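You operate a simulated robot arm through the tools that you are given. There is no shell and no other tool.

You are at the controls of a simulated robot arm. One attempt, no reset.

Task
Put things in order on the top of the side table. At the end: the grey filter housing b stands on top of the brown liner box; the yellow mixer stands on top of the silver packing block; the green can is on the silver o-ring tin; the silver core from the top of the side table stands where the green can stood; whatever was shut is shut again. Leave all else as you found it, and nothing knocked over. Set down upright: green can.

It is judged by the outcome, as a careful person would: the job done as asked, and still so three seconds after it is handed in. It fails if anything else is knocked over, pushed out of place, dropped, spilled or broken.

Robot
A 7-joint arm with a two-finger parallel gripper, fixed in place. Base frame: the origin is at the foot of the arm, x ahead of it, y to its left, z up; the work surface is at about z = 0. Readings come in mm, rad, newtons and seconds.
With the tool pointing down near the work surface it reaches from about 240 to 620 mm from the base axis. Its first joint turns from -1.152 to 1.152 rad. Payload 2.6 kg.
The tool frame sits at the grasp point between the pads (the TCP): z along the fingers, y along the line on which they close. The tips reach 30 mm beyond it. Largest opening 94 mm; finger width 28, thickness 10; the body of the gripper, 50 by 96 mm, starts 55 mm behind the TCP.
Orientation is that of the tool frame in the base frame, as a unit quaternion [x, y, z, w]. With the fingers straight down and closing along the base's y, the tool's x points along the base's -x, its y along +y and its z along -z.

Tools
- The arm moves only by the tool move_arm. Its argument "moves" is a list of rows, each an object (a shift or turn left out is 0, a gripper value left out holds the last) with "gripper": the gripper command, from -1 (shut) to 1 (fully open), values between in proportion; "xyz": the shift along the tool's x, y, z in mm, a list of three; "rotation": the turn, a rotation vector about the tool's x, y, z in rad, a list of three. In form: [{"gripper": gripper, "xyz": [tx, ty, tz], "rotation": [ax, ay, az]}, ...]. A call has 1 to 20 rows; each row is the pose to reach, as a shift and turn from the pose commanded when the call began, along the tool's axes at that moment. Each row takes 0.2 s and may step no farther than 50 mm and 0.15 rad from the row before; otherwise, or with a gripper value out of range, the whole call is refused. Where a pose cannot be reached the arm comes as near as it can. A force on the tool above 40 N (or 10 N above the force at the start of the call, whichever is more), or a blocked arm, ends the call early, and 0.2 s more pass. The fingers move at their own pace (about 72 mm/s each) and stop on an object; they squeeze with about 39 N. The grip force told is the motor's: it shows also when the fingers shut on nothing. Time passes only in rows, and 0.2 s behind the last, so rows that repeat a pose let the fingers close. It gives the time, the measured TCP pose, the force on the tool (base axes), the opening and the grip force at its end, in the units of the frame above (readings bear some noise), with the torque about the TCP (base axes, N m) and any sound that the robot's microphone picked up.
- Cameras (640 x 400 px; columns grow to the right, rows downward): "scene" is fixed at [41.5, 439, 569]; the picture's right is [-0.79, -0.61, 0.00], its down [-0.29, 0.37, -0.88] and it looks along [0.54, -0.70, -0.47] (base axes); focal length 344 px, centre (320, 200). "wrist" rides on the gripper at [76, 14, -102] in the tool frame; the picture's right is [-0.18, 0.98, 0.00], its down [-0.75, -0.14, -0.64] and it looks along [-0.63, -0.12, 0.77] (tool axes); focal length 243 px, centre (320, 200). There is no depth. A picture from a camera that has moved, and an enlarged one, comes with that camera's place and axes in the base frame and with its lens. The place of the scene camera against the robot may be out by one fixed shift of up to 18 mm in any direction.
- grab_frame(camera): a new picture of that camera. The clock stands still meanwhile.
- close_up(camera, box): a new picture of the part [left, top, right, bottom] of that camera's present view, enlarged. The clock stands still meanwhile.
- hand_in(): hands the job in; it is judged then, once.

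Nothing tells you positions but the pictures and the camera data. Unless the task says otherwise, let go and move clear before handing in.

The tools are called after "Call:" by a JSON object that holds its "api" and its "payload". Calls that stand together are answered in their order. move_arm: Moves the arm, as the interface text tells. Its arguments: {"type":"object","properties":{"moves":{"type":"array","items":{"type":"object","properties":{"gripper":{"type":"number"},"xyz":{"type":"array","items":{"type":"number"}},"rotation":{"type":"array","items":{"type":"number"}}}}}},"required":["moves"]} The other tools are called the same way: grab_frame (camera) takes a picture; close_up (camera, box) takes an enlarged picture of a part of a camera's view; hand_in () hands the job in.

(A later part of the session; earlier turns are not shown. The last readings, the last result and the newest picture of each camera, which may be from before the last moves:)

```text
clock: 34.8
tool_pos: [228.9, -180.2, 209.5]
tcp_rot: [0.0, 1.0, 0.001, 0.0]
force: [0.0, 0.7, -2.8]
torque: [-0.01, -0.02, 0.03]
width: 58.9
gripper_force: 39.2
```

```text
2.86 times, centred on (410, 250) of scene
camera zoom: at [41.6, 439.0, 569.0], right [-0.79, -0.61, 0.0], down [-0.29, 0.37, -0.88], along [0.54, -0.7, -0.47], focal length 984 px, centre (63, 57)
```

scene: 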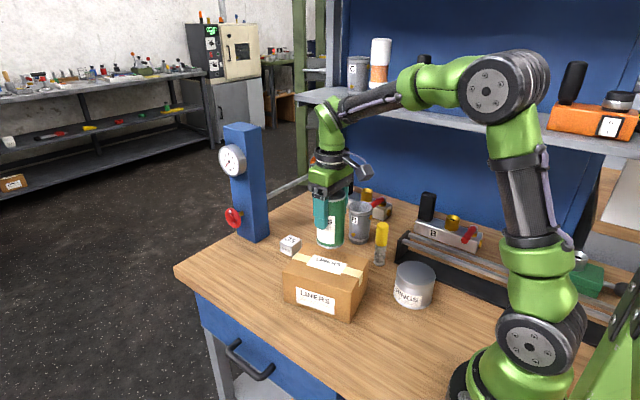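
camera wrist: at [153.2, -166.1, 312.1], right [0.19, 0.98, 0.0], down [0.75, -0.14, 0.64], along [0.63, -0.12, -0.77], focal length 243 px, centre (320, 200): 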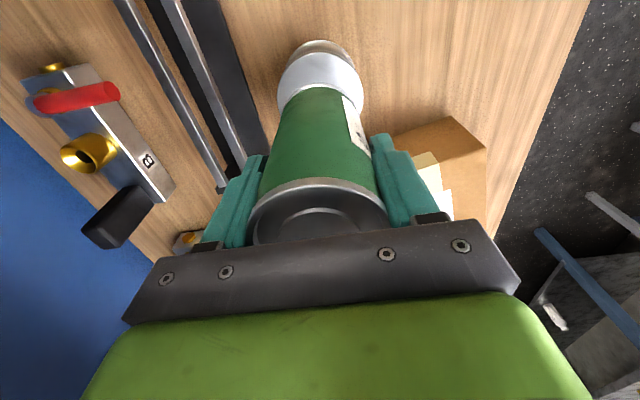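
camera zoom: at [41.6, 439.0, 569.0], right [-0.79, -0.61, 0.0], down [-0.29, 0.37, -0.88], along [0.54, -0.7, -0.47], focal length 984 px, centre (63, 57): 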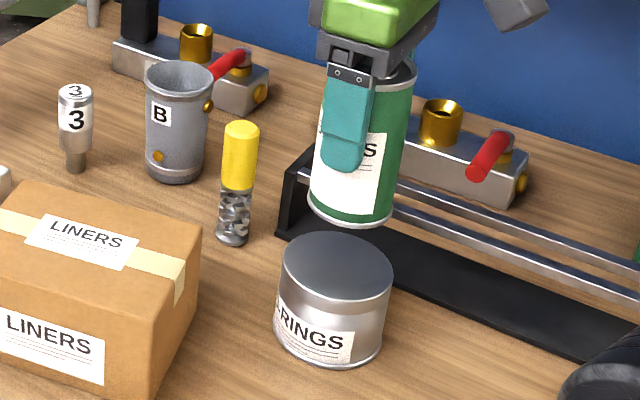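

The can hangs above the tin. I'll take a close wrist view to check the alignment before lowering.

Call:
{"api": "close_up", "payload": {"camera": "wrist", "box": [240, 20, 400, 120]}}

Call:
{"api": "close_up", "payload": {"camera": "scene", "box": [370, 190, 466, 310]}}

```text
4.00 times, centred on (320, 70) of wrist
camera zoom: at [153.2, -166.1, 312.1], right [0.19, 0.98, 0.0], down [0.75, -0.14, 0.64], along [0.63, -0.12, -0.77], focal length 970 px, centre (320, 720)
```

zoom: 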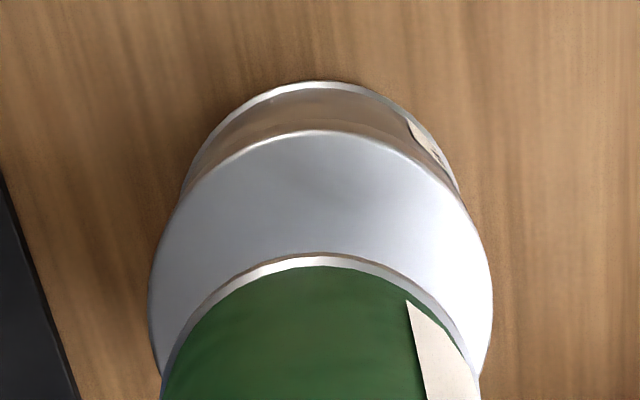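

```text
3.33 times, centred on (418, 250) of scene
camera zoom: at [41.6, 439.0, 569.0], right [-0.79, -0.61, 0.0], down [-0.29, 0.37, -0.88], along [0.54, -0.7, -0.47], focal length 1148 px, centre (-7, 33)
```

zoom: 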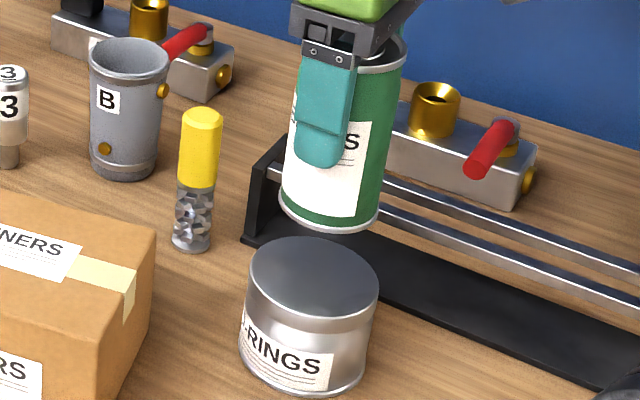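

By triangulation the tin is centred at about (228, -180) with its top near 75 mm, and the can is aligned above it. I'll lower 44 mm gently first.

Call:
{"api": "move_arm", "payload": {"moves": [{"gripper": -1, "xyz": [0, 0, 2]}, {"gripper": -1, "xyz": [0, 0, 6]}, {"gripper": -1, "xyz": [0, 0, 12]}, {"gripper": -1, "xyz": [0, 0, 18]}, {"gripper": -1, "xyz": [0, 0, 24]}, {"gripper": -1, "xyz": [0, 0, 30]}, {"gripper": -1, "xyz": [0, 0, 36]}, {"gripper": -1, "xyz": [0, 0, 41]}, {"gripper": -1, "xyz": [0, 0, 43]}, {"gripper": -1, "xyz": [0, 0, 44]}]}}

Call:
{"api": "close_up", "payload": {"camera": "wrist", "box": [240, 20, 400, 120]}}

Call:
{"api": "close_up", "payload": {"camera": "scene", "box": [370, 190, 466, 310]}}

```text
clock: 37.0
tool_pos: [228.1, -179.8, 165.5]
tcp_rot: [0.001, 1.0, 0.001, 0.0]
force: [0.2, -0.5, -2.9]
torque: [0.0, 0.01, 0.01]
width: 59.3
gripper_force: 38.9
```

```text
4.00 times, centred on (320, 70) of wrist
camera zoom: at [152.3, -166.2, 267.8], right [0.19, 0.98, 0.0], down [0.75, -0.14, 0.64], along [0.63, -0.12, -0.77], focal length 970 px, centre (320, 720)
```

zoom: 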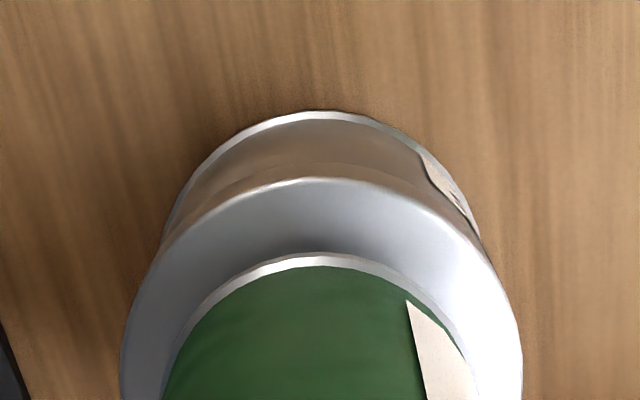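

```text
3.33 times, centred on (418, 250) of scene
camera zoom: at [41.6, 439.0, 569.0], right [-0.79, -0.61, 0.0], down [-0.29, 0.37, -0.88], along [0.54, -0.7, -0.47], focal length 1148 px, centre (-7, 33)
```

zoom: 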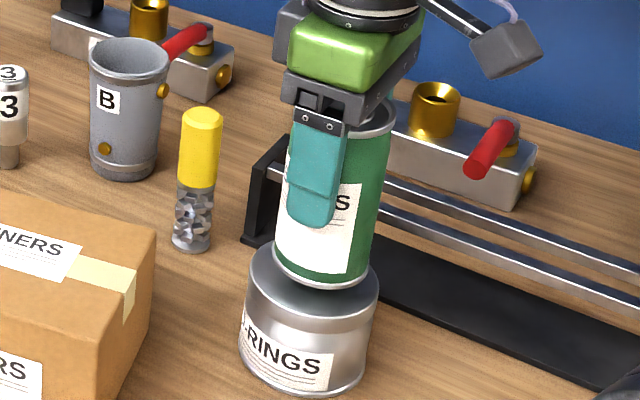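

The can is concentric with the tin, with a gap of about 9 mm left. I'll lower in small steps and watch the force.

Call:
{"api": "move_arm", "payload": {"moves": [{"gripper": -1, "xyz": [0, 0, 2]}, {"gripper": -1, "xyz": [0, 0, 4]}, {"gripper": -1, "xyz": [0, 0, 5]}]}}

```text
clock: 37.8
tool_pos: [228.0, -179.7, 160.1]
tcp_rot: [0.001, 1.0, 0.0, 0.0]
force: [0.5, 0.8, -4.2]
torque: [0.02, 0.01, -0.01]
width: 59.0
gripper_force: 39.4
```

Call:
{"api": "move_arm", "payload": {"moves": [{"gripper": -1, "xyz": [0, 0, 1]}, {"gripper": -1, "xyz": [0, 0, 2]}]}}

Call:
{"api": "close_up", "payload": {"camera": "scene", "box": [380, 230, 450, 310]}}

```text
clock: 38.4
tool_pos: [227.7, -180.5, 158.6]
tcp_rot: [-0.001, 1.0, 0.001, 0.0]
force: [0.3, -0.7, -3.7]
torque: [0.0, -0.01, -0.02]
width: 59.0
gripper_force: 39.0
```

```text
5.00 times, centred on (415, 270) of scene
camera zoom: at [41.6, 439.0, 569.0], right [-0.79, -0.61, 0.0], down [-0.29, 0.37, -0.88], along [0.54, -0.7, -0.47], focal length 1721 px, centre (-155, -150)
```

zoom: 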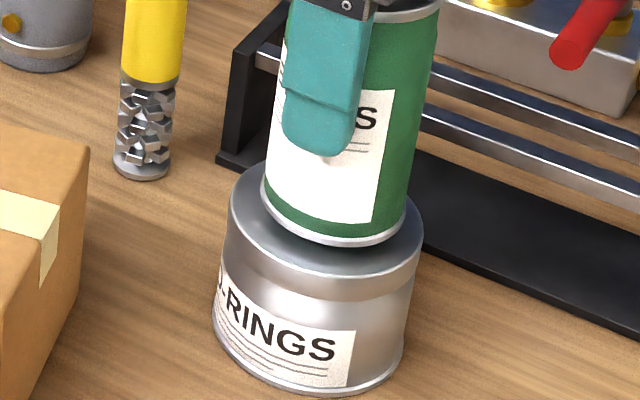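

Still hanging free, so I'll continue down in 2 mm steps.

Call:
{"api": "move_arm", "payload": {"moves": [{"gripper": -1, "xyz": [0, 0, 1]}, {"gripper": -1, "xyz": [0, 0, 2]}]}}

```text
clock: 39.0
tool_pos: [228.5, -180.1, 157.6]
tcp_rot: [0.0, 1.0, 0.0, 0.0]
force: [0.1, 0.4, -3.3]
torque: [-0.02, -0.01, 0.01]
width: 59.3
gripper_force: 38.6
```

Call:
{"api": "move_arm", "payload": {"moves": [{"gripper": -1, "xyz": [0, 0, 1]}, {"gripper": -1, "xyz": [0, 0, 2]}]}}

```text
clock: 39.6
tool_pos: [229.2, -180.3, 155.4]
tcp_rot: [0.001, 1.0, 0.0, -0.001]
force: [0.0, -0.5, -4.3]
torque: [0.02, -0.05, -0.03]
width: 59.2
gripper_force: 38.6
```

Call:
{"api": "move_arm", "payload": {"moves": [{"gripper": -1, "xyz": [0, 0, 1]}, {"gripper": -1, "xyz": [0, 0, 2]}]}}

Call:
{"api": "close_up", "payload": {"camera": "scene", "box": [380, 230, 450, 310]}}

Call:
{"api": "close_up", "payload": {"camera": "wrist", "box": [240, 20, 400, 120]}}

```text
clock: 40.2
tool_pos: [227.6, -180.0, 153.6]
tcp_rot: [0.001, 1.0, 0.0, 0.0]
force: [0.9, 0.1, -3.5]
torque: [0.0, -0.02, 0.01]
width: 59.0
gripper_force: 38.7
```

```text
5.00 times, centred on (415, 270) of scene
camera zoom: at [41.6, 439.0, 569.0], right [-0.79, -0.61, 0.0], down [-0.29, 0.37, -0.88], along [0.54, -0.7, -0.47], focal length 1721 px, centre (-155, -150)
```

zoom: 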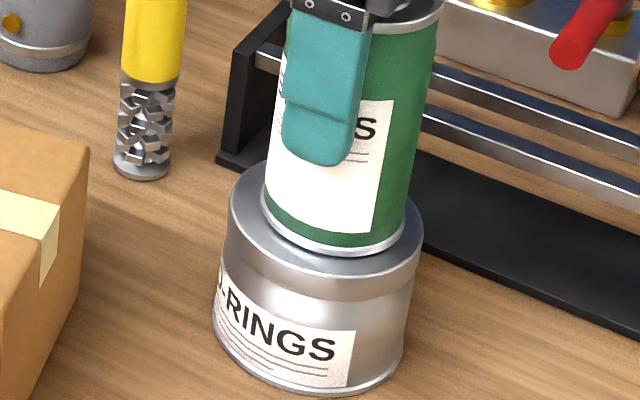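

```text
4.00 times, centred on (320, 70) of wrist
camera zoom: at [152.2, -166.7, 255.3], right [0.19, 0.98, 0.0], down [0.75, -0.14, 0.64], along [0.63, -0.12, -0.77], focal length 970 px, centre (320, 720)
```

zoom: 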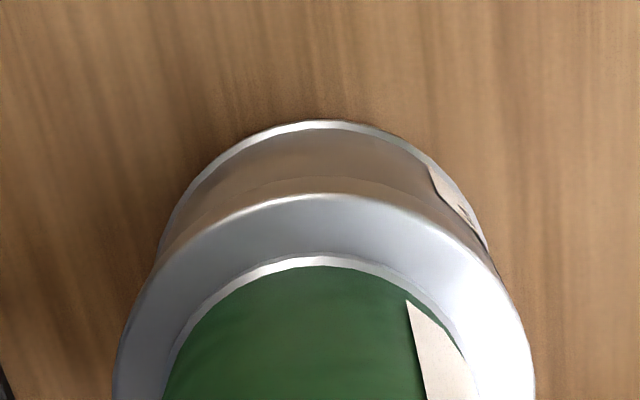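

A sliver of shadow still shows under the can, so it's very near contact. I'll step down 1 mm at a time.

Call:
{"api": "move_arm", "payload": {"moves": [{"gripper": -1, "xyz": [0, 0, 0.7]}, {"gripper": -1, "xyz": [0, 0, 1.5]}]}}

```text
clock: 40.8
tool_pos: [227.8, -180.3, 152.4]
tcp_rot: [0.002, 1.0, -0.001, -0.001]
force: [-0.1, 0.3, -4.5]
torque: [0.0, -0.01, 0.0]
width: 59.2
gripper_force: 38.9
```

Call:
{"api": "move_arm", "payload": {"moves": [{"gripper": -1, "xyz": [0, 0, 0.7]}, {"gripper": -1, "xyz": [0, 0, 1.5]}]}}

```text
clock: 41.4
tool_pos: [229.0, -180.3, 151.0]
tcp_rot: [0.001, 1.0, 0.0, 0.002]
force: [-9.1, 6.5, 29.8]
torque: [0.3, 0.5, -0.04]
width: 59.4
gripper_force: 39.4
```

Firm contact with the tin at +30 N, so I'll ease back up about 1 mm.

Call:
{"api": "move_arm", "payload": {"moves": [{"gripper": -1, "xyz": [0, 0, -0.8]}, {"gripper": -1, "xyz": [0, 0, -0.8]}]}}

Call:
{"api": "close_up", "payload": {"camera": "scene", "box": [380, 230, 450, 310]}}

Call:
{"api": "close_up", "payload": {"camera": "wrist", "box": [240, 20, 400, 120]}}

```text
clock: 42.0
tool_pos: [229.7, -180.4, 150.4]
tcp_rot: [-0.001, 1.0, -0.002, 0.0]
force: [1.5, 0.1, 14.4]
torque: [-0.21, -0.45, -0.02]
width: 59.3
gripper_force: 39.4
```

```text
5.00 times, centred on (415, 270) of scene
camera zoom: at [41.5, 439.0, 569.0], right [-0.79, -0.61, 0.0], down [-0.29, 0.37, -0.88], along [0.54, -0.7, -0.47], focal length 1721 px, centre (-155, -150)
```

zoom: 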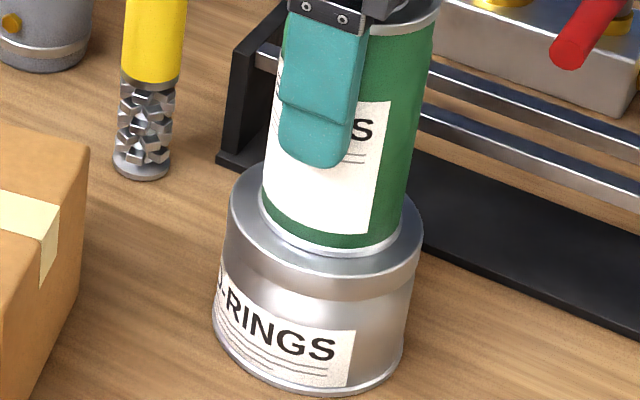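

```text
4.00 times, centred on (320, 70) of wrist
camera zoom: at [153.4, -166.9, 253.4], right [0.18, 0.98, 0.0], down [0.75, -0.14, 0.64], along [0.63, -0.12, -0.76], focal length 970 px, centre (320, 720)
```

zoom: 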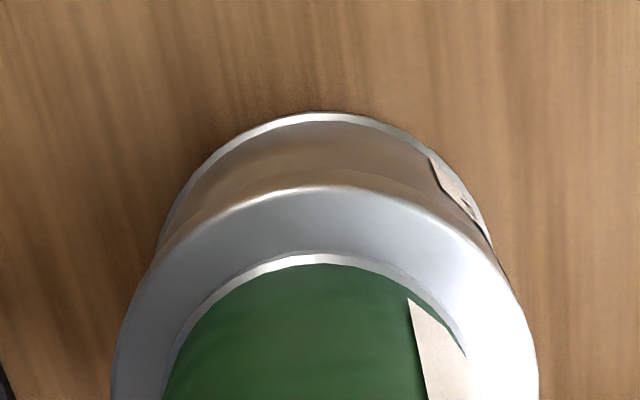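

The can sits on the tin with 14 N of residual push, so I'll ease up a little more before opening.

Call:
{"api": "move_arm", "payload": {"moves": [{"gripper": -1, "xyz": [0, 0, -0.6]}, {"gripper": -1, "xyz": [0, 0, -0.6]}]}}

```text
clock: 42.6
tool_pos: [226.9, -179.5, 152.5]
tcp_rot: [0.0, 1.0, 0.0, -0.001]
force: [1.6, -1.3, -0.2]
torque: [-0.13, -0.16, 0.0]
width: 59.1
gripper_force: 38.6
```

Force is near zero with the can resting on the tin. I'll open the fingers and check that it stays.

Call:
{"api": "move_arm", "payload": {"moves": [{"gripper": 0.5}, {"gripper": 0.9}, {"gripper": 0.9}]}}

Call:
{"api": "close_up", "payload": {"camera": "scene", "box": [370, 190, 466, 310]}}

Call:
{"api": "grab_frame", "payload": {"camera": "wrist"}}

```text
clock: 43.4
tool_pos: [227.6, -180.8, 152.3]
tcp_rot: [0.0, 1.0, 0.001, 0.0]
force: [0.3, 0.8, 0.6]
torque: [-0.01, 0.02, -0.02]
width: 88.8
gripper_force: 0.1
```

```text
3.33 times, centred on (418, 250) of scene
camera zoom: at [41.5, 439.0, 569.0], right [-0.79, -0.61, 0.0], down [-0.29, 0.37, -0.88], along [0.54, -0.7, -0.47], focal length 1148 px, centre (-7, 33)
```

zoom: 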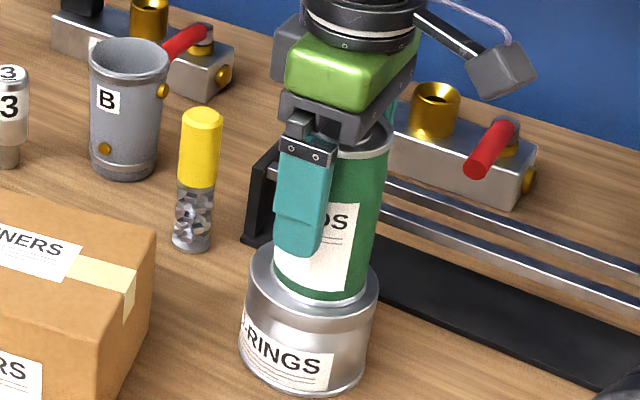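

```text
taken
camera wrist: at [152.6, -166.6, 254.4], right [0.18, 0.98, 0.0], down [0.75, -0.14, 0.64], along [0.63, -0.12, -0.77], focal length 243 px, centre (320, 200)
```

wrist: 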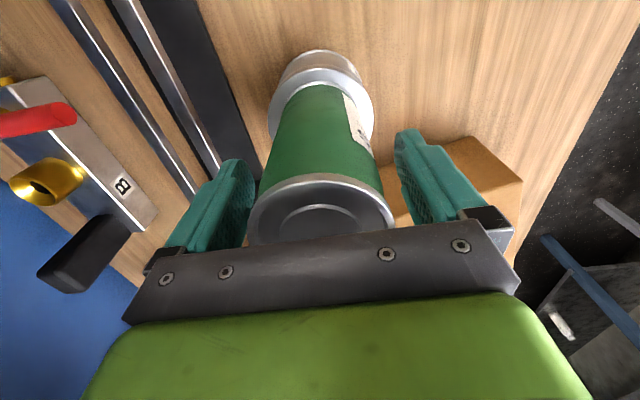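

The can stands on the tin and the fingers are clear of it. I'll rise straight up, then travel to above the silver core.

Call:
{"api": "move_arm", "payload": {"moves": [{"gripper": 1, "xyz": [0, 0, -15]}, {"gripper": 1, "xyz": [0, 0, -45]}, {"gripper": 1, "xyz": [0, 0, -80]}, {"gripper": 1, "xyz": [0, 0, -110]}, {"gripper": 1, "xyz": [0, 0, -110]}]}}

Call:
{"api": "close_up", "payload": {"camera": "scene", "box": [370, 190, 466, 310]}}

Call:
{"api": "grab_frame", "payload": {"camera": "wrist"}}

```text
clock: 44.6
tool_pos: [230.1, -179.1, 262.1]
tcp_rot: [0.0, 1.0, 0.0, 0.0]
force: [-0.3, -0.4, -0.3]
torque: [0.02, 0.01, -0.02]
width: 93.9
gripper_force: 0.1
```

```text
3.33 times, centred on (418, 250) of scene
camera zoom: at [41.5, 439.0, 569.0], right [-0.79, -0.61, 0.0], down [-0.29, 0.37, -0.88], along [0.54, -0.7, -0.47], focal length 1148 px, centre (-7, 33)
```

zoom: 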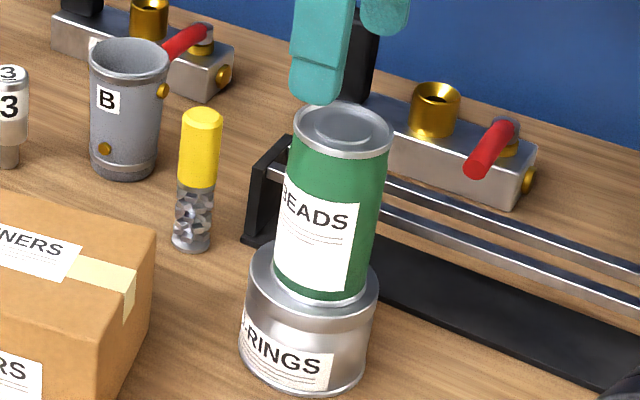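

```text
taken
camera wrist: at [154.4, -164.2, 364.8], right [0.18, 0.98, 0.0], down [0.75, -0.14, 0.64], along [0.63, -0.12, -0.77], focal length 243 px, centre (320, 200)
```

wrist: 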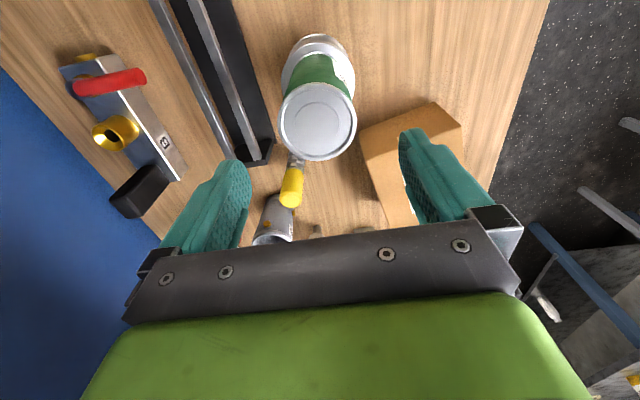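

The can marked BEADS stands cleanly on the tin. Now I'll move toward the core for a close look.

Call:
{"api": "move_arm", "payload": {"moves": [{"gripper": 1, "xyz": [-35, -8, 0]}, {"gripper": 1, "xyz": [-75, -17, 0]}, {"gripper": 1, "xyz": [-115, -26, 5]}, {"gripper": 1, "xyz": [-155, -35, 15]}, {"gripper": 1, "xyz": [-195, -44, 25]}, {"gripper": 1, "xyz": [-230, -53, 35]}, {"gripper": 1, "xyz": [-260, -60, 45]}, {"gripper": 1, "xyz": [-260, -60, 45]}]}}

Call:
{"api": "close_up", "payload": {"camera": "wrist", "box": [200, 60, 456, 220]}}

Call:
{"api": "close_up", "payload": {"camera": "scene", "box": [270, 180, 390, 260]}}

```text
clock: 46.4
tool_pos: [487.9, -238.8, 216.7]
tcp_rot: [0.0, 1.0, 0.0, 0.0]
force: [0.4, 0.0, -0.4]
torque: [-0.01, 0.0, 0.03]
width: 94.1
gripper_force: 0.0
```

```text
2.50 times, centred on (328, 140) of wrist
camera zoom: at [412.5, -224.5, 317.3], right [0.19, 0.98, 0.0], down [0.75, -0.14, 0.64], along [0.63, -0.12, -0.77], focal length 606 px, centre (300, 350)
```

zoom: 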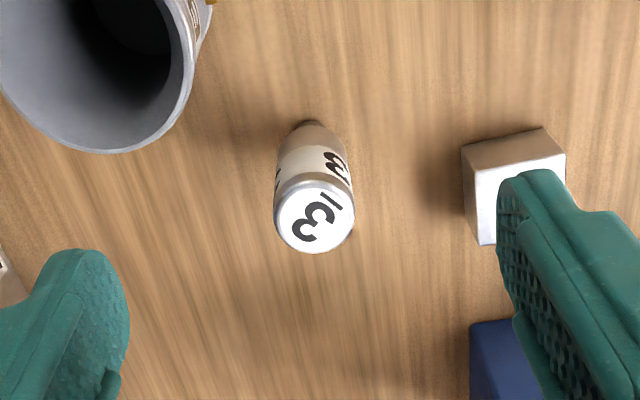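

```text
5.00 times, centred on (330, 220) of scene
camera zoom: at [41.6, 439.0, 569.0], right [-0.79, -0.61, 0.0], down [-0.29, 0.37, -0.88], along [0.54, -0.7, -0.47], focal length 1721 px, centre (270, 100)
```

zoom: 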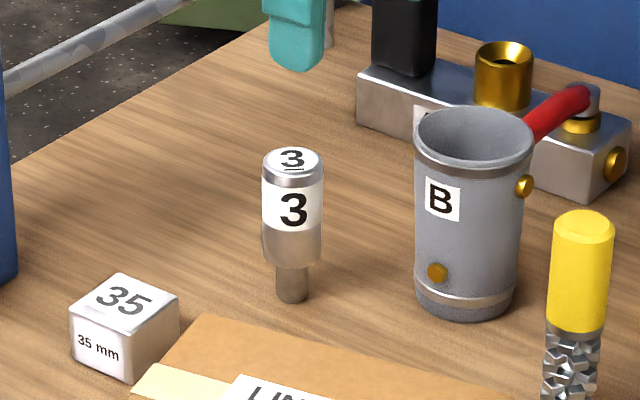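

The core is at about (531.5, -240), 33 mm wide and about 88 mm tall on an 18 mm stem. I'll move over it and lower with the fingers open.

Call:
{"api": "move_arm", "payload": {"moves": [{"gripper": 1, "xyz": [-20, -1, 20]}, {"gripper": 1, "xyz": [-43.6, -1.5, 50]}, {"gripper": 1, "xyz": [-43.6, -1.5, 85]}, {"gripper": 1, "xyz": [-43.6, -1.5, 85]}]}}

Call:
{"api": "grab_frame", "payload": {"camera": "wrist"}}

```text
clock: 47.4
tool_pos: [530.8, -241.5, 128.8]
tcp_rot: [0.001, 1.0, -0.001, 0.0]
force: [-0.1, 0.0, -0.3]
torque: [0.01, -0.01, 0.0]
width: 93.9
gripper_force: 0.1
```

```text
taken
camera wrist: at [455.8, -228.0, 229.6], right [0.19, 0.98, 0.0], down [0.75, -0.14, 0.64], along [0.63, -0.12, -0.77], focal length 243 px, centre (320, 200)
```

wrist: 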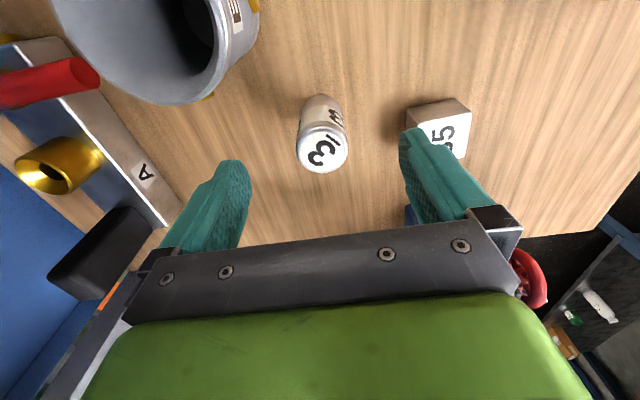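

The core is centred under the gripper. I'll lower to grip height and narrow the fingers partway for a check.

Call:
{"api": "move_arm", "payload": {"moves": [{"gripper": 1, "xyz": [0, 0.5, 25]}, {"gripper": 1, "xyz": [0, 0.5, 50]}, {"gripper": 1, "xyz": [0, 0.5, 69]}, {"gripper": 0.1, "xyz": [0, 0.5, 69]}, {"gripper": 0.0, "xyz": [0, 0.5, 69]}]}}

Call:
{"api": "close_up", "payload": {"camera": "wrist", "box": [220, 50, 428, 250]}}

Call:
{"api": "close_up", "payload": {"camera": "scene", "box": [270, 180, 390, 260]}}

```text
clock: 48.6
tool_pos: [534.4, -242.1, 61.0]
tcp_rot: [0.001, 1.0, 0.0, 0.0]
force: [-1.0, 0.5, 0.9]
torque: [0.01, 0.01, 0.0]
width: 46.9
gripper_force: 0.0
```

```text
2.00 times, centred on (324, 150) of wrist
camera zoom: at [458.4, -228.2, 163.5], right [0.19, 0.98, 0.0], down [0.75, -0.14, 0.64], along [0.63, -0.12, -0.77], focal length 485 px, centre (312, 300)
```

zoom: 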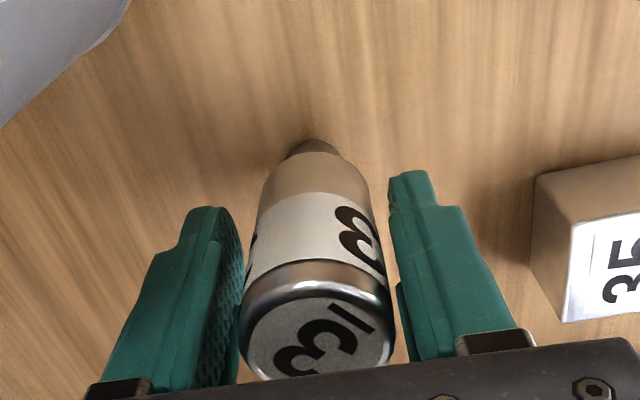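

```text
5.00 times, centred on (330, 220) of scene
camera zoom: at [41.5, 439.0, 569.0], right [-0.79, -0.61, 0.0], down [-0.29, 0.37, -0.88], along [0.54, -0.7, -0.47], focal length 1721 px, centre (270, 100)
```

zoom: 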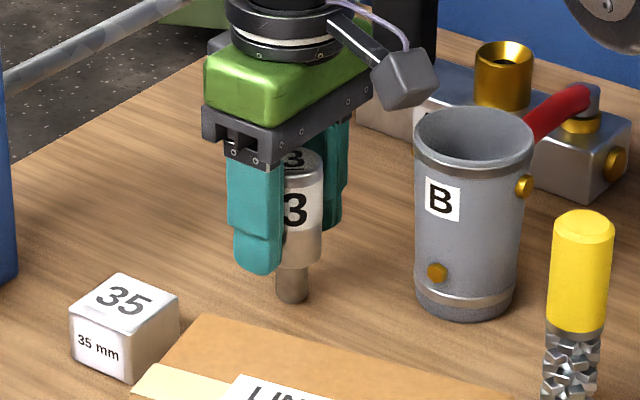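

The fingers are centred in y, but the gripper sits 3–4 mm too far in x. I'll correct that and close.

Call:
{"api": "move_arm", "payload": {"moves": [{"gripper": 0.0, "xyz": [3, 0, 0]}, {"gripper": 0.0, "xyz": [3, 0, 0]}]}}

```text
clock: 49.2
tool_pos: [530.4, -241.6, 61.2]
tcp_rot: [0.001, 1.0, 0.0, 0.0]
force: [0.5, 0.5, -0.1]
torque: [0.0, 0.04, 0.02]
width: 47.2
gripper_force: 0.1
```

Call:
{"api": "move_arm", "payload": {"moves": [{"gripper": -1}, {"gripper": -1}, {"gripper": -1}, {"gripper": -1}]}}

Call:
{"api": "close_up", "payload": {"camera": "wrist", "box": [220, 50, 428, 250]}}

Call:
{"api": "close_up", "payload": {"camera": "scene", "box": [270, 180, 390, 260]}}

```text
clock: 50.2
tool_pos: [530.2, -240.8, 61.9]
tcp_rot: [0.001, 1.0, 0.0, 0.0]
force: [-0.7, 1.7, 2.4]
torque: [0.06, 0.02, 0.01]
width: 33.1
gripper_force: 38.8
```

```text
2.00 times, centred on (324, 150) of wrist
camera zoom: at [454.8, -227.3, 164.3], right [0.18, 0.98, 0.0], down [0.75, -0.14, 0.64], along [0.63, -0.12, -0.77], focal length 485 px, centre (312, 300)
```

zoom: 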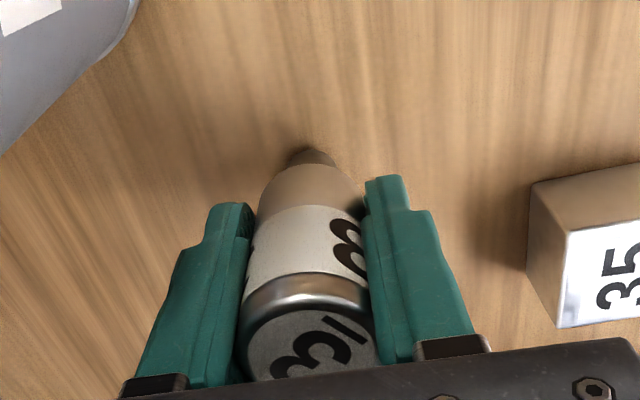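

```text
5.00 times, centred on (330, 220) of scene
camera zoom: at [41.5, 439.0, 569.0], right [-0.79, -0.61, 0.0], down [-0.29, 0.37, -0.88], along [0.54, -0.7, -0.47], focal length 1721 px, centre (270, 100)
```

zoom: 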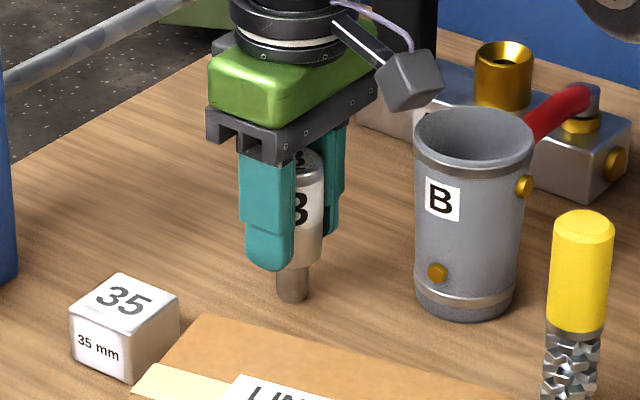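

The core is gripped at 33.1 mm with the TCP at z = 61.9. I'll lift it gently.

Call:
{"api": "move_arm", "payload": {"moves": [{"gripper": -1, "xyz": [0, 0, -1]}, {"gripper": -1, "xyz": [0, 0, -3]}, {"gripper": -1, "xyz": [0, 0, -6]}, {"gripper": -1, "xyz": [0, 0, -10]}, {"gripper": -1, "xyz": [0, 0, -14]}, {"gripper": -1, "xyz": [0, 0, -18]}, {"gripper": -1, "xyz": [0, 0, -20]}, {"gripper": -1, "xyz": [0, 0, -20]}]}}

Call:
{"api": "close_up", "payload": {"camera": "wrist", "box": [220, 50, 428, 250]}}

Call:
{"api": "close_up", "payload": {"camera": "scene", "box": [270, 180, 390, 260]}}

```text
clock: 52.0
tool_pos: [527.9, -241.8, 81.9]
tcp_rot: [0.002, 1.0, 0.0, 0.0]
force: [-0.1, -0.5, -2.6]
torque: [-0.01, -0.02, 0.0]
width: 33.0
gripper_force: 38.8
```

```text
2.00 times, centred on (324, 150) of wrist
camera zoom: at [452.7, -227.8, 184.6], right [0.18, 0.98, 0.0], down [0.75, -0.14, 0.64], along [0.63, -0.12, -0.77], focal length 485 px, centre (312, 300)
```

zoom: 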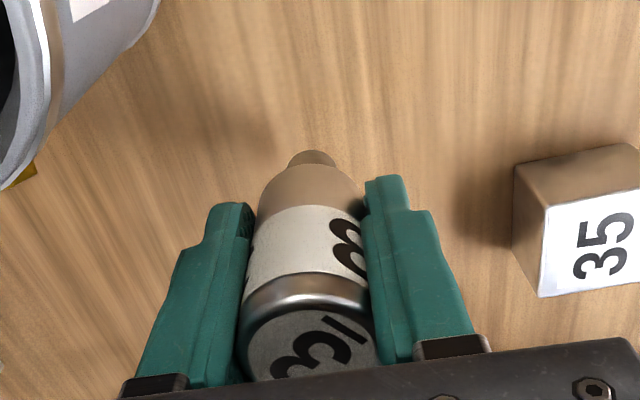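

```text
5.00 times, centred on (330, 220) of scene
camera zoom: at [41.6, 439.0, 569.0], right [-0.79, -0.61, 0.0], down [-0.29, 0.37, -0.88], along [0.54, -0.7, -0.47], focal length 1721 px, centre (270, 100)
```

zoom: 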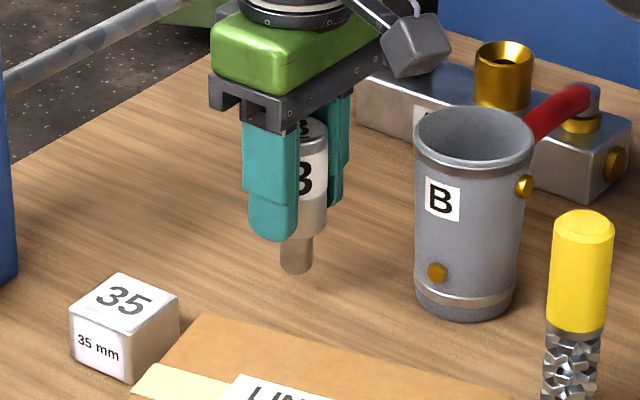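

The core holds firm. I'll lift higher to clear the block and carton.

Call:
{"api": "move_arm", "payload": {"moves": [{"gripper": -1, "xyz": [0, 0, -2]}, {"gripper": -1, "xyz": [0, 0, -6]}, {"gripper": -1, "xyz": [0, 0, -12]}, {"gripper": -1, "xyz": [0, 0, -19]}, {"gripper": -1, "xyz": [0, 0, -26]}, {"gripper": -1, "xyz": [0, 0, -33]}, {"gripper": -1, "xyz": [0, 0, -40]}, {"gripper": -1, "xyz": [0, 0, -47]}, {"gripper": -1, "xyz": [0, 0, -54]}, {"gripper": -1, "xyz": [0, 0, -61]}, {"gripper": -1, "xyz": [0, 0, -67]}, {"gripper": -1, "xyz": [0, 0, -70]}, {"gripper": -1, "xyz": [0, 0, -70]}]}}

Call:
{"api": "close_up", "payload": {"camera": "wrist", "box": [220, 50, 428, 250]}}

```text
clock: 54.8
tool_pos: [529.4, -241.7, 152.1]
tcp_rot: [0.001, 1.0, 0.001, 0.0]
force: [0.3, 0.2, -2.0]
torque: [0.0, -0.01, -0.01]
width: 32.8
gripper_force: 38.5
```

```text
2.00 times, centred on (324, 150) of wrist
camera zoom: at [454.1, -227.5, 254.9], right [0.18, 0.98, 0.0], down [0.75, -0.14, 0.64], along [0.63, -0.12, -0.77], focal length 485 px, centre (312, 300)
```

zoom: 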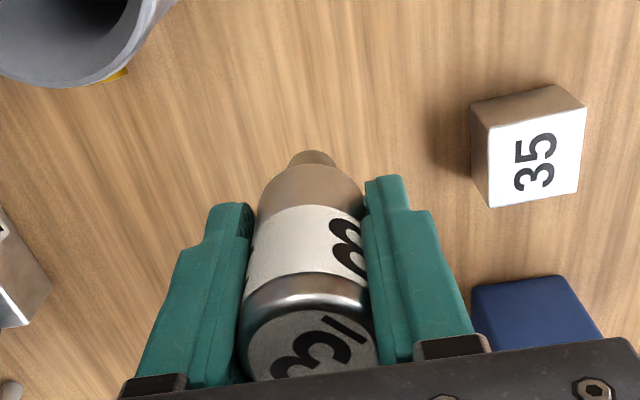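

Clear of everything. I'll carry the core gently across to the can's old spot at about (571.7, -0.3).

Call:
{"api": "move_arm", "payload": {"moves": [{"gripper": -1, "xyz": [-0.5, 3, 0]}, {"gripper": -1, "xyz": [-1.6, 8.9, 0]}, {"gripper": -1, "xyz": [-3.1, 17.7, 0]}, {"gripper": -1, "xyz": [-5.2, 29.6, 0]}, {"gripper": -1, "xyz": [-7.4, 42.4, 0]}, {"gripper": -1, "xyz": [-9.7, 55.2, 0]}, {"gripper": -1, "xyz": [-11.9, 68, 0]}, {"gripper": -1, "xyz": [-14.2, 80.8, 0]}, {"gripper": -1, "xyz": [-16.4, 93.6, 0]}, {"gripper": -1, "xyz": [-18.6, 106.4, 0]}, {"gripper": -1, "xyz": [-20.9, 119.2, 0]}, {"gripper": -1, "xyz": [-23.1, 132, 0]}, {"gripper": -1, "xyz": [-25.4, 144.8, 0]}, {"gripper": -1, "xyz": [-27.6, 157.6, 0]}, {"gripper": -1, "xyz": [-29.9, 170.4, 0]}, {"gripper": -1, "xyz": [-32.1, 183.2, 0]}, {"gripper": -1, "xyz": [-34.3, 196, 0]}, {"gripper": -1, "xyz": [-36.6, 208.8, 0]}, {"gripper": -1, "xyz": [-38.5, 219, 0]}, {"gripper": -1, "xyz": [-39.5, 224, 0]}]}}

Call:
{"api": "close_up", "payload": {"camera": "wrist", "box": [220, 50, 428, 250]}}

```text
clock: 59.0
tool_pos: [567.7, -15.9, 151.7]
tcp_rot: [0.0, 1.0, 0.0, 0.0]
force: [-0.8, -0.7, -1.5]
torque: [-0.03, -0.01, -0.02]
width: 32.9
gripper_force: 39.0
```

```text
2.00 times, centred on (324, 150) of wrist
camera zoom: at [492.1, -2.0, 255.0], right [0.18, 0.98, 0.0], down [0.75, -0.14, 0.64], along [0.63, -0.12, -0.77], focal length 485 px, centre (312, 300)
```

zoom: 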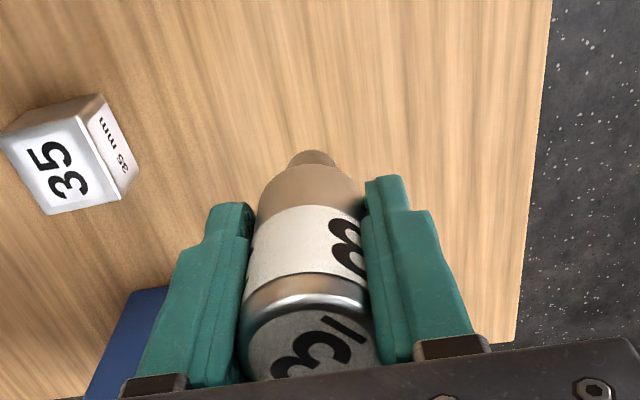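

Nearly there; 4 mm in x and 15.6 mm in y remain. I'll finish that shift and start lowering.

Call:
{"api": "move_arm", "payload": {"moves": [{"gripper": -1, "xyz": [-1, 3, 0]}, {"gripper": -1, "xyz": [-2, 8, 0]}, {"gripper": -1, "xyz": [-3.5, 13, 0]}, {"gripper": -1, "xyz": [-4, 15.6, 2]}, {"gripper": -1, "xyz": [-4, 15.6, 6]}, {"gripper": -1, "xyz": [-4, 15.6, 13]}, {"gripper": -1, "xyz": [-4, 15.6, 21]}, {"gripper": -1, "xyz": [-4, 15.6, 29]}, {"gripper": -1, "xyz": [-4, 15.6, 37]}, {"gripper": -1, "xyz": [-4, 15.6, 45]}, {"gripper": -1, "xyz": [-4, 15.6, 53]}, {"gripper": -1, "xyz": [-4, 15.6, 61]}, {"gripper": -1, "xyz": [-4, 15.6, 69]}, {"gripper": -1, "xyz": [-4, 15.6, 75]}, {"gripper": -1, "xyz": [-4, 15.6, 79]}, {"gripper": -1, "xyz": [-4, 15.6, 80]}, {"gripper": -1, "xyz": [-4, 15.6, 80]}]}}

Call:
{"api": "close_up", "payload": {"camera": "wrist", "box": [220, 50, 428, 250]}}

Call:
{"api": "close_up", "payload": {"camera": "scene", "box": [186, 220, 314, 300]}}

```text
clock: 62.6
tool_pos: [572.6, -0.5, 72.3]
tcp_rot: [0.0, 1.0, 0.0, 0.0]
force: [1.1, 0.5, -2.3]
torque: [0.01, 0.04, 0.02]
width: 32.8
gripper_force: 39.2
```

```text
2.00 times, centred on (324, 150) of wrist
camera zoom: at [496.8, 13.3, 174.5], right [0.18, 0.98, 0.0], down [0.75, -0.14, 0.64], along [0.63, -0.12, -0.77], focal length 485 px, centre (312, 300)
```

zoom: 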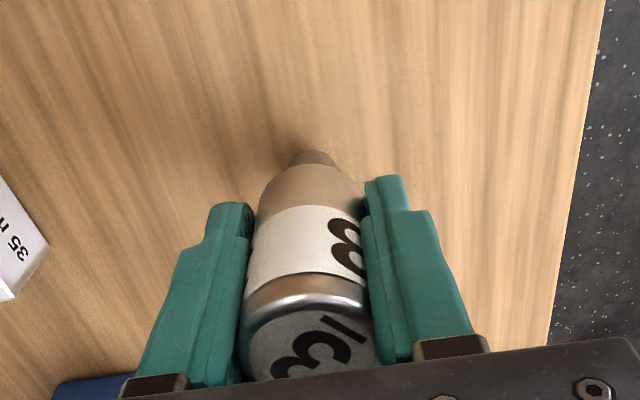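

```text
5.00 times, centred on (250, 260) of scene
camera zoom: at [41.6, 439.0, 569.0], right [-0.79, -0.61, 0.0], down [-0.29, 0.37, -0.88], along [0.54, -0.7, -0.47], focal length 1721 px, centre (670, -100)
```

zoom: 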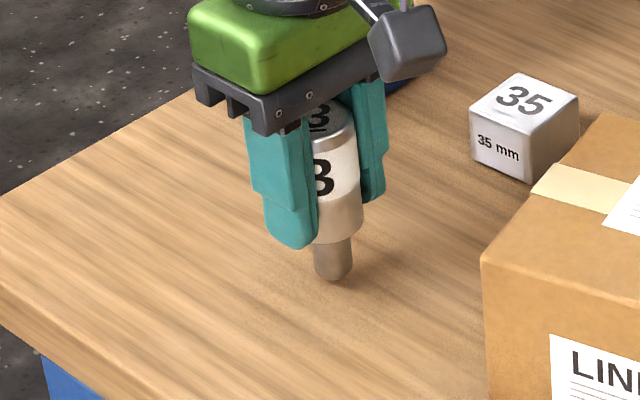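

The core is about 10 mm above the spot. I'll lower 7 mm and then feel for contact.

Call:
{"api": "move_arm", "payload": {"moves": [{"gripper": -1, "xyz": [0, 0, 2]}, {"gripper": -1, "xyz": [0, 0, 5]}, {"gripper": -1, "xyz": [0, 0, 7]}, {"gripper": -1, "xyz": [0, 0, 7]}]}}

```text
clock: 63.6
tool_pos: [573.7, -0.3, 65.1]
tcp_rot: [0.001, 1.0, 0.0, 0.0]
force: [0.4, -0.4, -3.1]
torque: [-0.01, -0.02, 0.0]
width: 33.0
gripper_force: 39.0
```

Call:
{"api": "move_arm", "payload": {"moves": [{"gripper": -1, "xyz": [0.5, 0, 0.8]}, {"gripper": -1, "xyz": [1, 0, 1.5]}]}}

```text
clock: 64.2
tool_pos: [571.2, -1.0, 64.3]
tcp_rot: [-0.001, 1.0, -0.001, 0.0]
force: [0.3, 1.1, -2.0]
torque: [0.03, 0.0, 0.02]
width: 32.8
gripper_force: 39.3
```

Call:
{"api": "move_arm", "payload": {"moves": [{"gripper": -1, "xyz": [0, 0, 0.6]}, {"gripper": -1, "xyz": [0, 0, 1.2]}]}}

```text
clock: 64.8
tool_pos: [571.5, -1.0, 62.2]
tcp_rot: [0.0, 1.0, 0.0, -0.001]
force: [-0.1, 0.3, -1.7]
torque: [0.04, 0.02, 0.03]
width: 32.8
gripper_force: 39.1
```

Call:
{"api": "move_arm", "payload": {"moves": [{"gripper": -1, "xyz": [0, 0, 0.5]}, {"gripper": -1, "xyz": [0, 0, 0.8]}]}}

```text
clock: 65.4
tool_pos: [571.1, -1.2, 62.8]
tcp_rot: [0.001, 1.0, 0.0, -0.001]
force: [0.3, -0.3, -1.7]
torque: [-0.05, -0.03, 0.02]
width: 32.8
gripper_force: 39.4
```

Call:
{"api": "move_arm", "payload": {"moves": [{"gripper": -1, "xyz": [0, 0, 0.4]}, {"gripper": -1, "xyz": [0, 0, 0.8]}]}}

Call:
{"api": "close_up", "payload": {"camera": "scene", "box": [225, 240, 289, 280]}}

```text
clock: 66.0
tool_pos: [572.0, -1.7, 61.2]
tcp_rot: [0.0, 1.0, 0.0, 0.001]
force: [0.4, -0.2, 2.9]
torque: [-0.04, 0.0, -0.02]
width: 32.9
gripper_force: 39.4
```

```text
10.00 times, centred on (257, 260) of scene
camera zoom: at [41.5, 439.0, 569.0], right [-0.79, -0.61, 0.0], down [-0.29, 0.37, -0.88], along [0.54, -0.7, -0.47], focal length 3443 px, centre (950, -400)
```

zoom: 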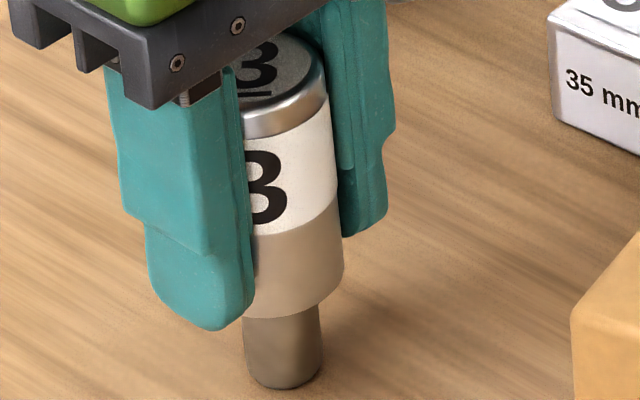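

The core is lightly touching the table at +2.9 N and standing straight. I'll release it.

Call:
{"api": "move_arm", "payload": {"moves": [{"gripper": -0.1, "xyz": [0, 0, -0.2]}, {"gripper": 0.3, "xyz": [0, 0, -0.2]}, {"gripper": 0.3, "xyz": [0, 0, -0.2]}]}}

Call:
{"api": "close_up", "payload": {"camera": "scene", "box": [225, 240, 289, 280]}}

Call:
{"api": "close_up", "payload": {"camera": "wrist", "box": [220, 50, 428, 250]}}

```text
clock: 66.8
tool_pos: [570.6, -1.9, 62.9]
tcp_rot: [0.001, 1.0, 0.0, -0.001]
force: [-0.2, 0.3, 0.2]
torque: [-0.02, 0.0, -0.01]
width: 60.9
gripper_force: 0.0
```

```text
10.00 times, centred on (257, 260) of scene
camera zoom: at [41.5, 439.0, 569.0], right [-0.79, -0.61, 0.0], down [-0.29, 0.37, -0.88], along [0.54, -0.7, -0.47], focal length 3443 px, centre (950, -400)
```

zoom: 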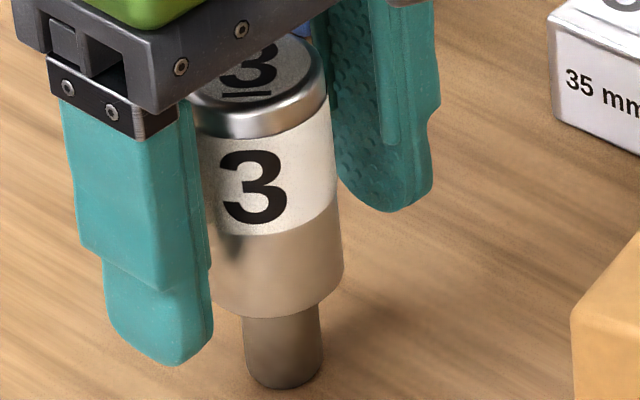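

```text
2.00 times, centred on (324, 150) of wrist
camera zoom: at [495.8, 11.7, 163.5], right [0.18, 0.98, 0.0], down [0.75, -0.14, 0.64], along [0.63, -0.12, -0.77], focal length 485 px, centre (312, 300)
```

zoom: 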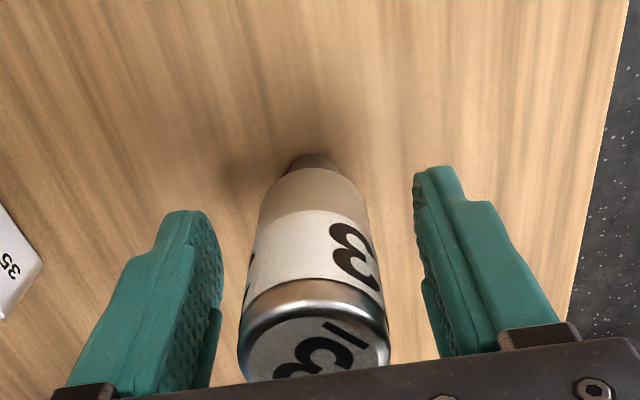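

The core stands upright exactly where the can's base centre was. I'll retreat straight up and look.

Call:
{"api": "move_arm", "payload": {"moves": [{"gripper": 0.6, "xyz": [0, 0, -5]}, {"gripper": 1, "xyz": [0, 0, -20]}, {"gripper": 1, "xyz": [0, 0, -50]}, {"gripper": 1, "xyz": [0, 0, -90]}, {"gripper": 1, "xyz": [0, 0, -130]}, {"gripper": 1, "xyz": [0, 0, -150]}, {"gripper": 1, "xyz": [0, 0, -150]}]}}

Call:
{"api": "close_up", "payload": {"camera": "wrist", "box": [200, 60, 456, 220]}}

Call:
{"api": "grab_frame", "payload": {"camera": "scene"}}

```text
clock: 68.4
tool_pos: [569.8, -3.3, 211.9]
tcp_rot: [0.001, 1.0, 0.0, 0.0]
force: [-0.8, -0.1, 0.7]
torque: [0.04, 0.01, 0.0]
width: 93.9
gripper_force: 0.1
```

```text
2.50 times, centred on (328, 140) of wrist
camera zoom: at [495.1, 11.0, 313.9], right [0.18, 0.98, 0.0], down [0.75, -0.14, 0.64], along [0.63, -0.12, -0.77], focal length 606 px, centre (300, 350)
```

zoom: 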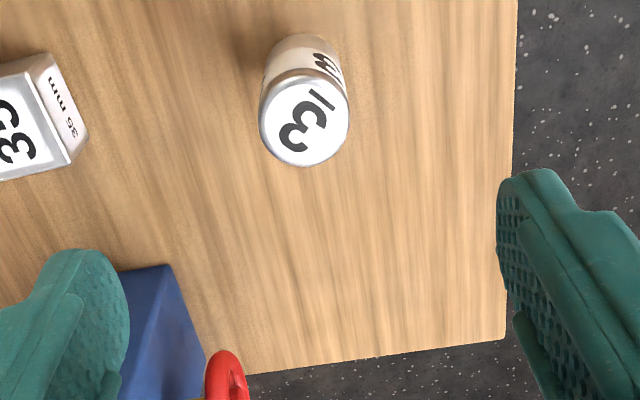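

```text
taken
```

scene: 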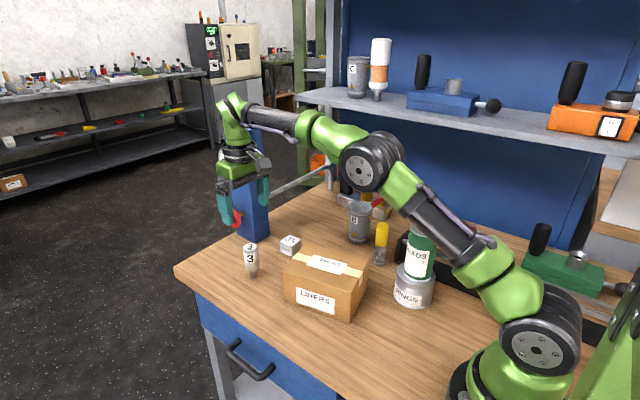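

The core stands well at its new place. Next is filter housing B: I'll go back over to view it and its brass ports.

Call:
{"api": "move_arm", "payload": {"moves": [{"gripper": 1, "xyz": [18, -35, -5]}, {"gripper": 1, "xyz": [38, -72, -10]}, {"gripper": 1, "xyz": [58, -110, -15]}, {"gripper": 1, "xyz": [78, -148, -15]}, {"gripper": 1, "xyz": [98, -186, -15]}, {"gripper": 1, "xyz": [118, -222, -15]}, {"gripper": 1, "xyz": [140, -255, -15]}, {"gripper": 1, "xyz": [155, -270, -15]}, {"gripper": 1, "xyz": [155, -270, -15]}]}}

Call:
{"api": "close_up", "payload": {"camera": "wrist", "box": [200, 20, 456, 180]}}

Call:
{"api": "close_up", "payload": {"camera": "scene", "box": [320, 180, 400, 260]}}

Call:
{"api": "grab_frame", "payload": {"camera": "scene"}}

```text
clock: 70.4
tool_pos: [416.2, -271.7, 225.9]
tcp_rot: [0.0, 1.0, 0.0, 0.0]
force: [0.6, -0.5, -0.3]
torque: [-0.02, 0.02, 0.0]
width: 94.1
gripper_force: 0.0
```

```text
2.50 times, centred on (328, 100) of wrist
camera zoom: at [340.8, -257.9, 328.7], right [0.18, 0.98, 0.0], down [0.75, -0.14, 0.64], along [0.63, -0.12, -0.77], focal length 606 px, centre (300, 450)
```

zoom: 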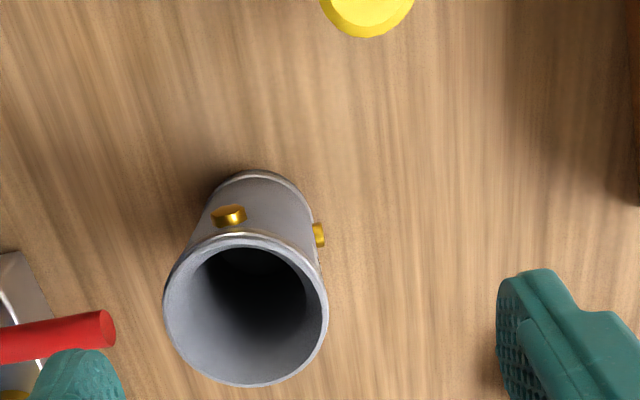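

```text
5.00 times, centred on (360, 220) of scene
camera zoom: at [41.6, 439.0, 569.0], right [-0.79, -0.61, 0.0], down [-0.29, 0.37, -0.88], along [0.54, -0.7, -0.47], focal length 1721 px, centre (120, 100)
```

zoom: 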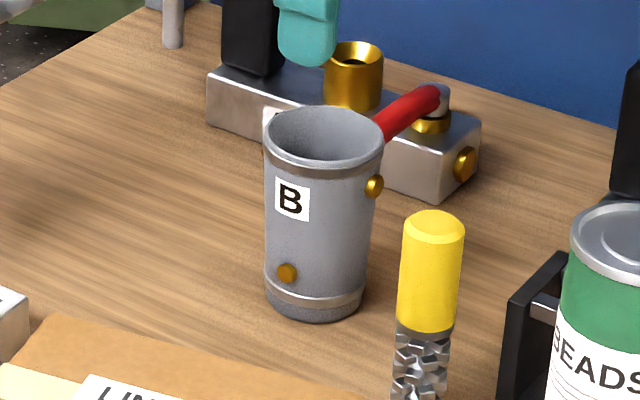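

```text
taken
```

scene: 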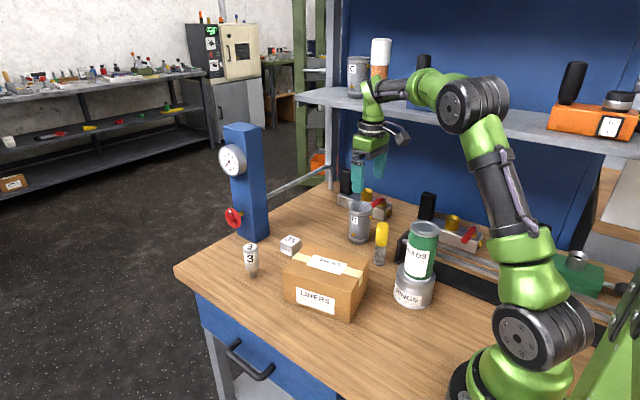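

Cup B is centred at about (452.5, -301) and about 101 mm tall, with its ports facing -x and +y. I'll turn the gripper 45° so the fingers close between the ports and stay clear of the red lever.

Call:
{"api": "move_arm", "payload": {"moves": [{"gripper": 1, "xyz": [-6, -5, 4], "rotation": [0, 0, 0.131]}, {"gripper": 1, "xyz": [-12, -10, 8], "rotation": [0, 0, 0.262]}, {"gripper": 1, "xyz": [-18, -15, 12], "rotation": [0, 0, 0.393]}, {"gripper": 1, "xyz": [-24, -20, 16], "rotation": [0, 0, 0.524]}, {"gripper": 1, "xyz": [-30, -25, 20], "rotation": [0, 0, 0.654]}, {"gripper": 1, "xyz": [-36.3, -29.3, 26], "rotation": [0, 0, 0.785]}, {"gripper": 1, "xyz": [-36.3, -29.3, 26], "rotation": [0, 0, 0.785]}]}}

Call:
{"api": "grab_frame", "payload": {"camera": "wrist"}}

Call:
{"api": "grab_frame", "payload": {"camera": "scene"}}

```text
clock: 72.0
tool_pos: [453.4, -299.7, 201.0]
tcp_rot: [0.385, 0.923, -0.001, -0.001]
force: [-1.1, -0.1, 0.3]
torque: [0.02, -0.04, -0.01]
width: 94.2
gripper_force: 0.1
```

```text
taken
camera wrist: at [410.8, -236.8, 302.0], right [0.83, 0.56, 0.0], down [0.43, -0.63, 0.64], along [0.36, -0.53, -0.77], focal length 243 px, centre (320, 200)
```

wrist: 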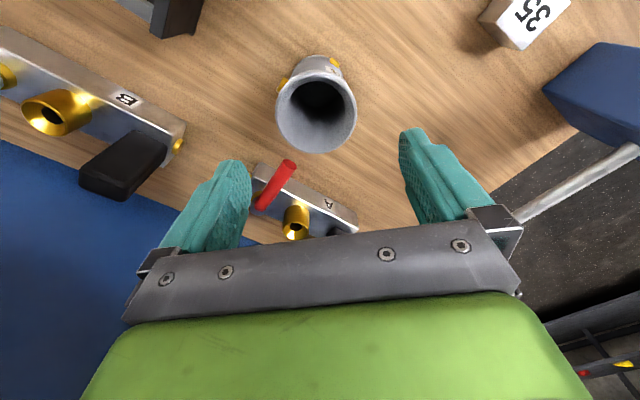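

```text
taken
```

scene: 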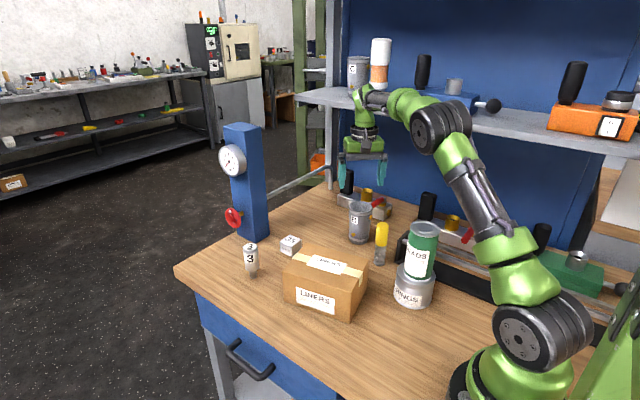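

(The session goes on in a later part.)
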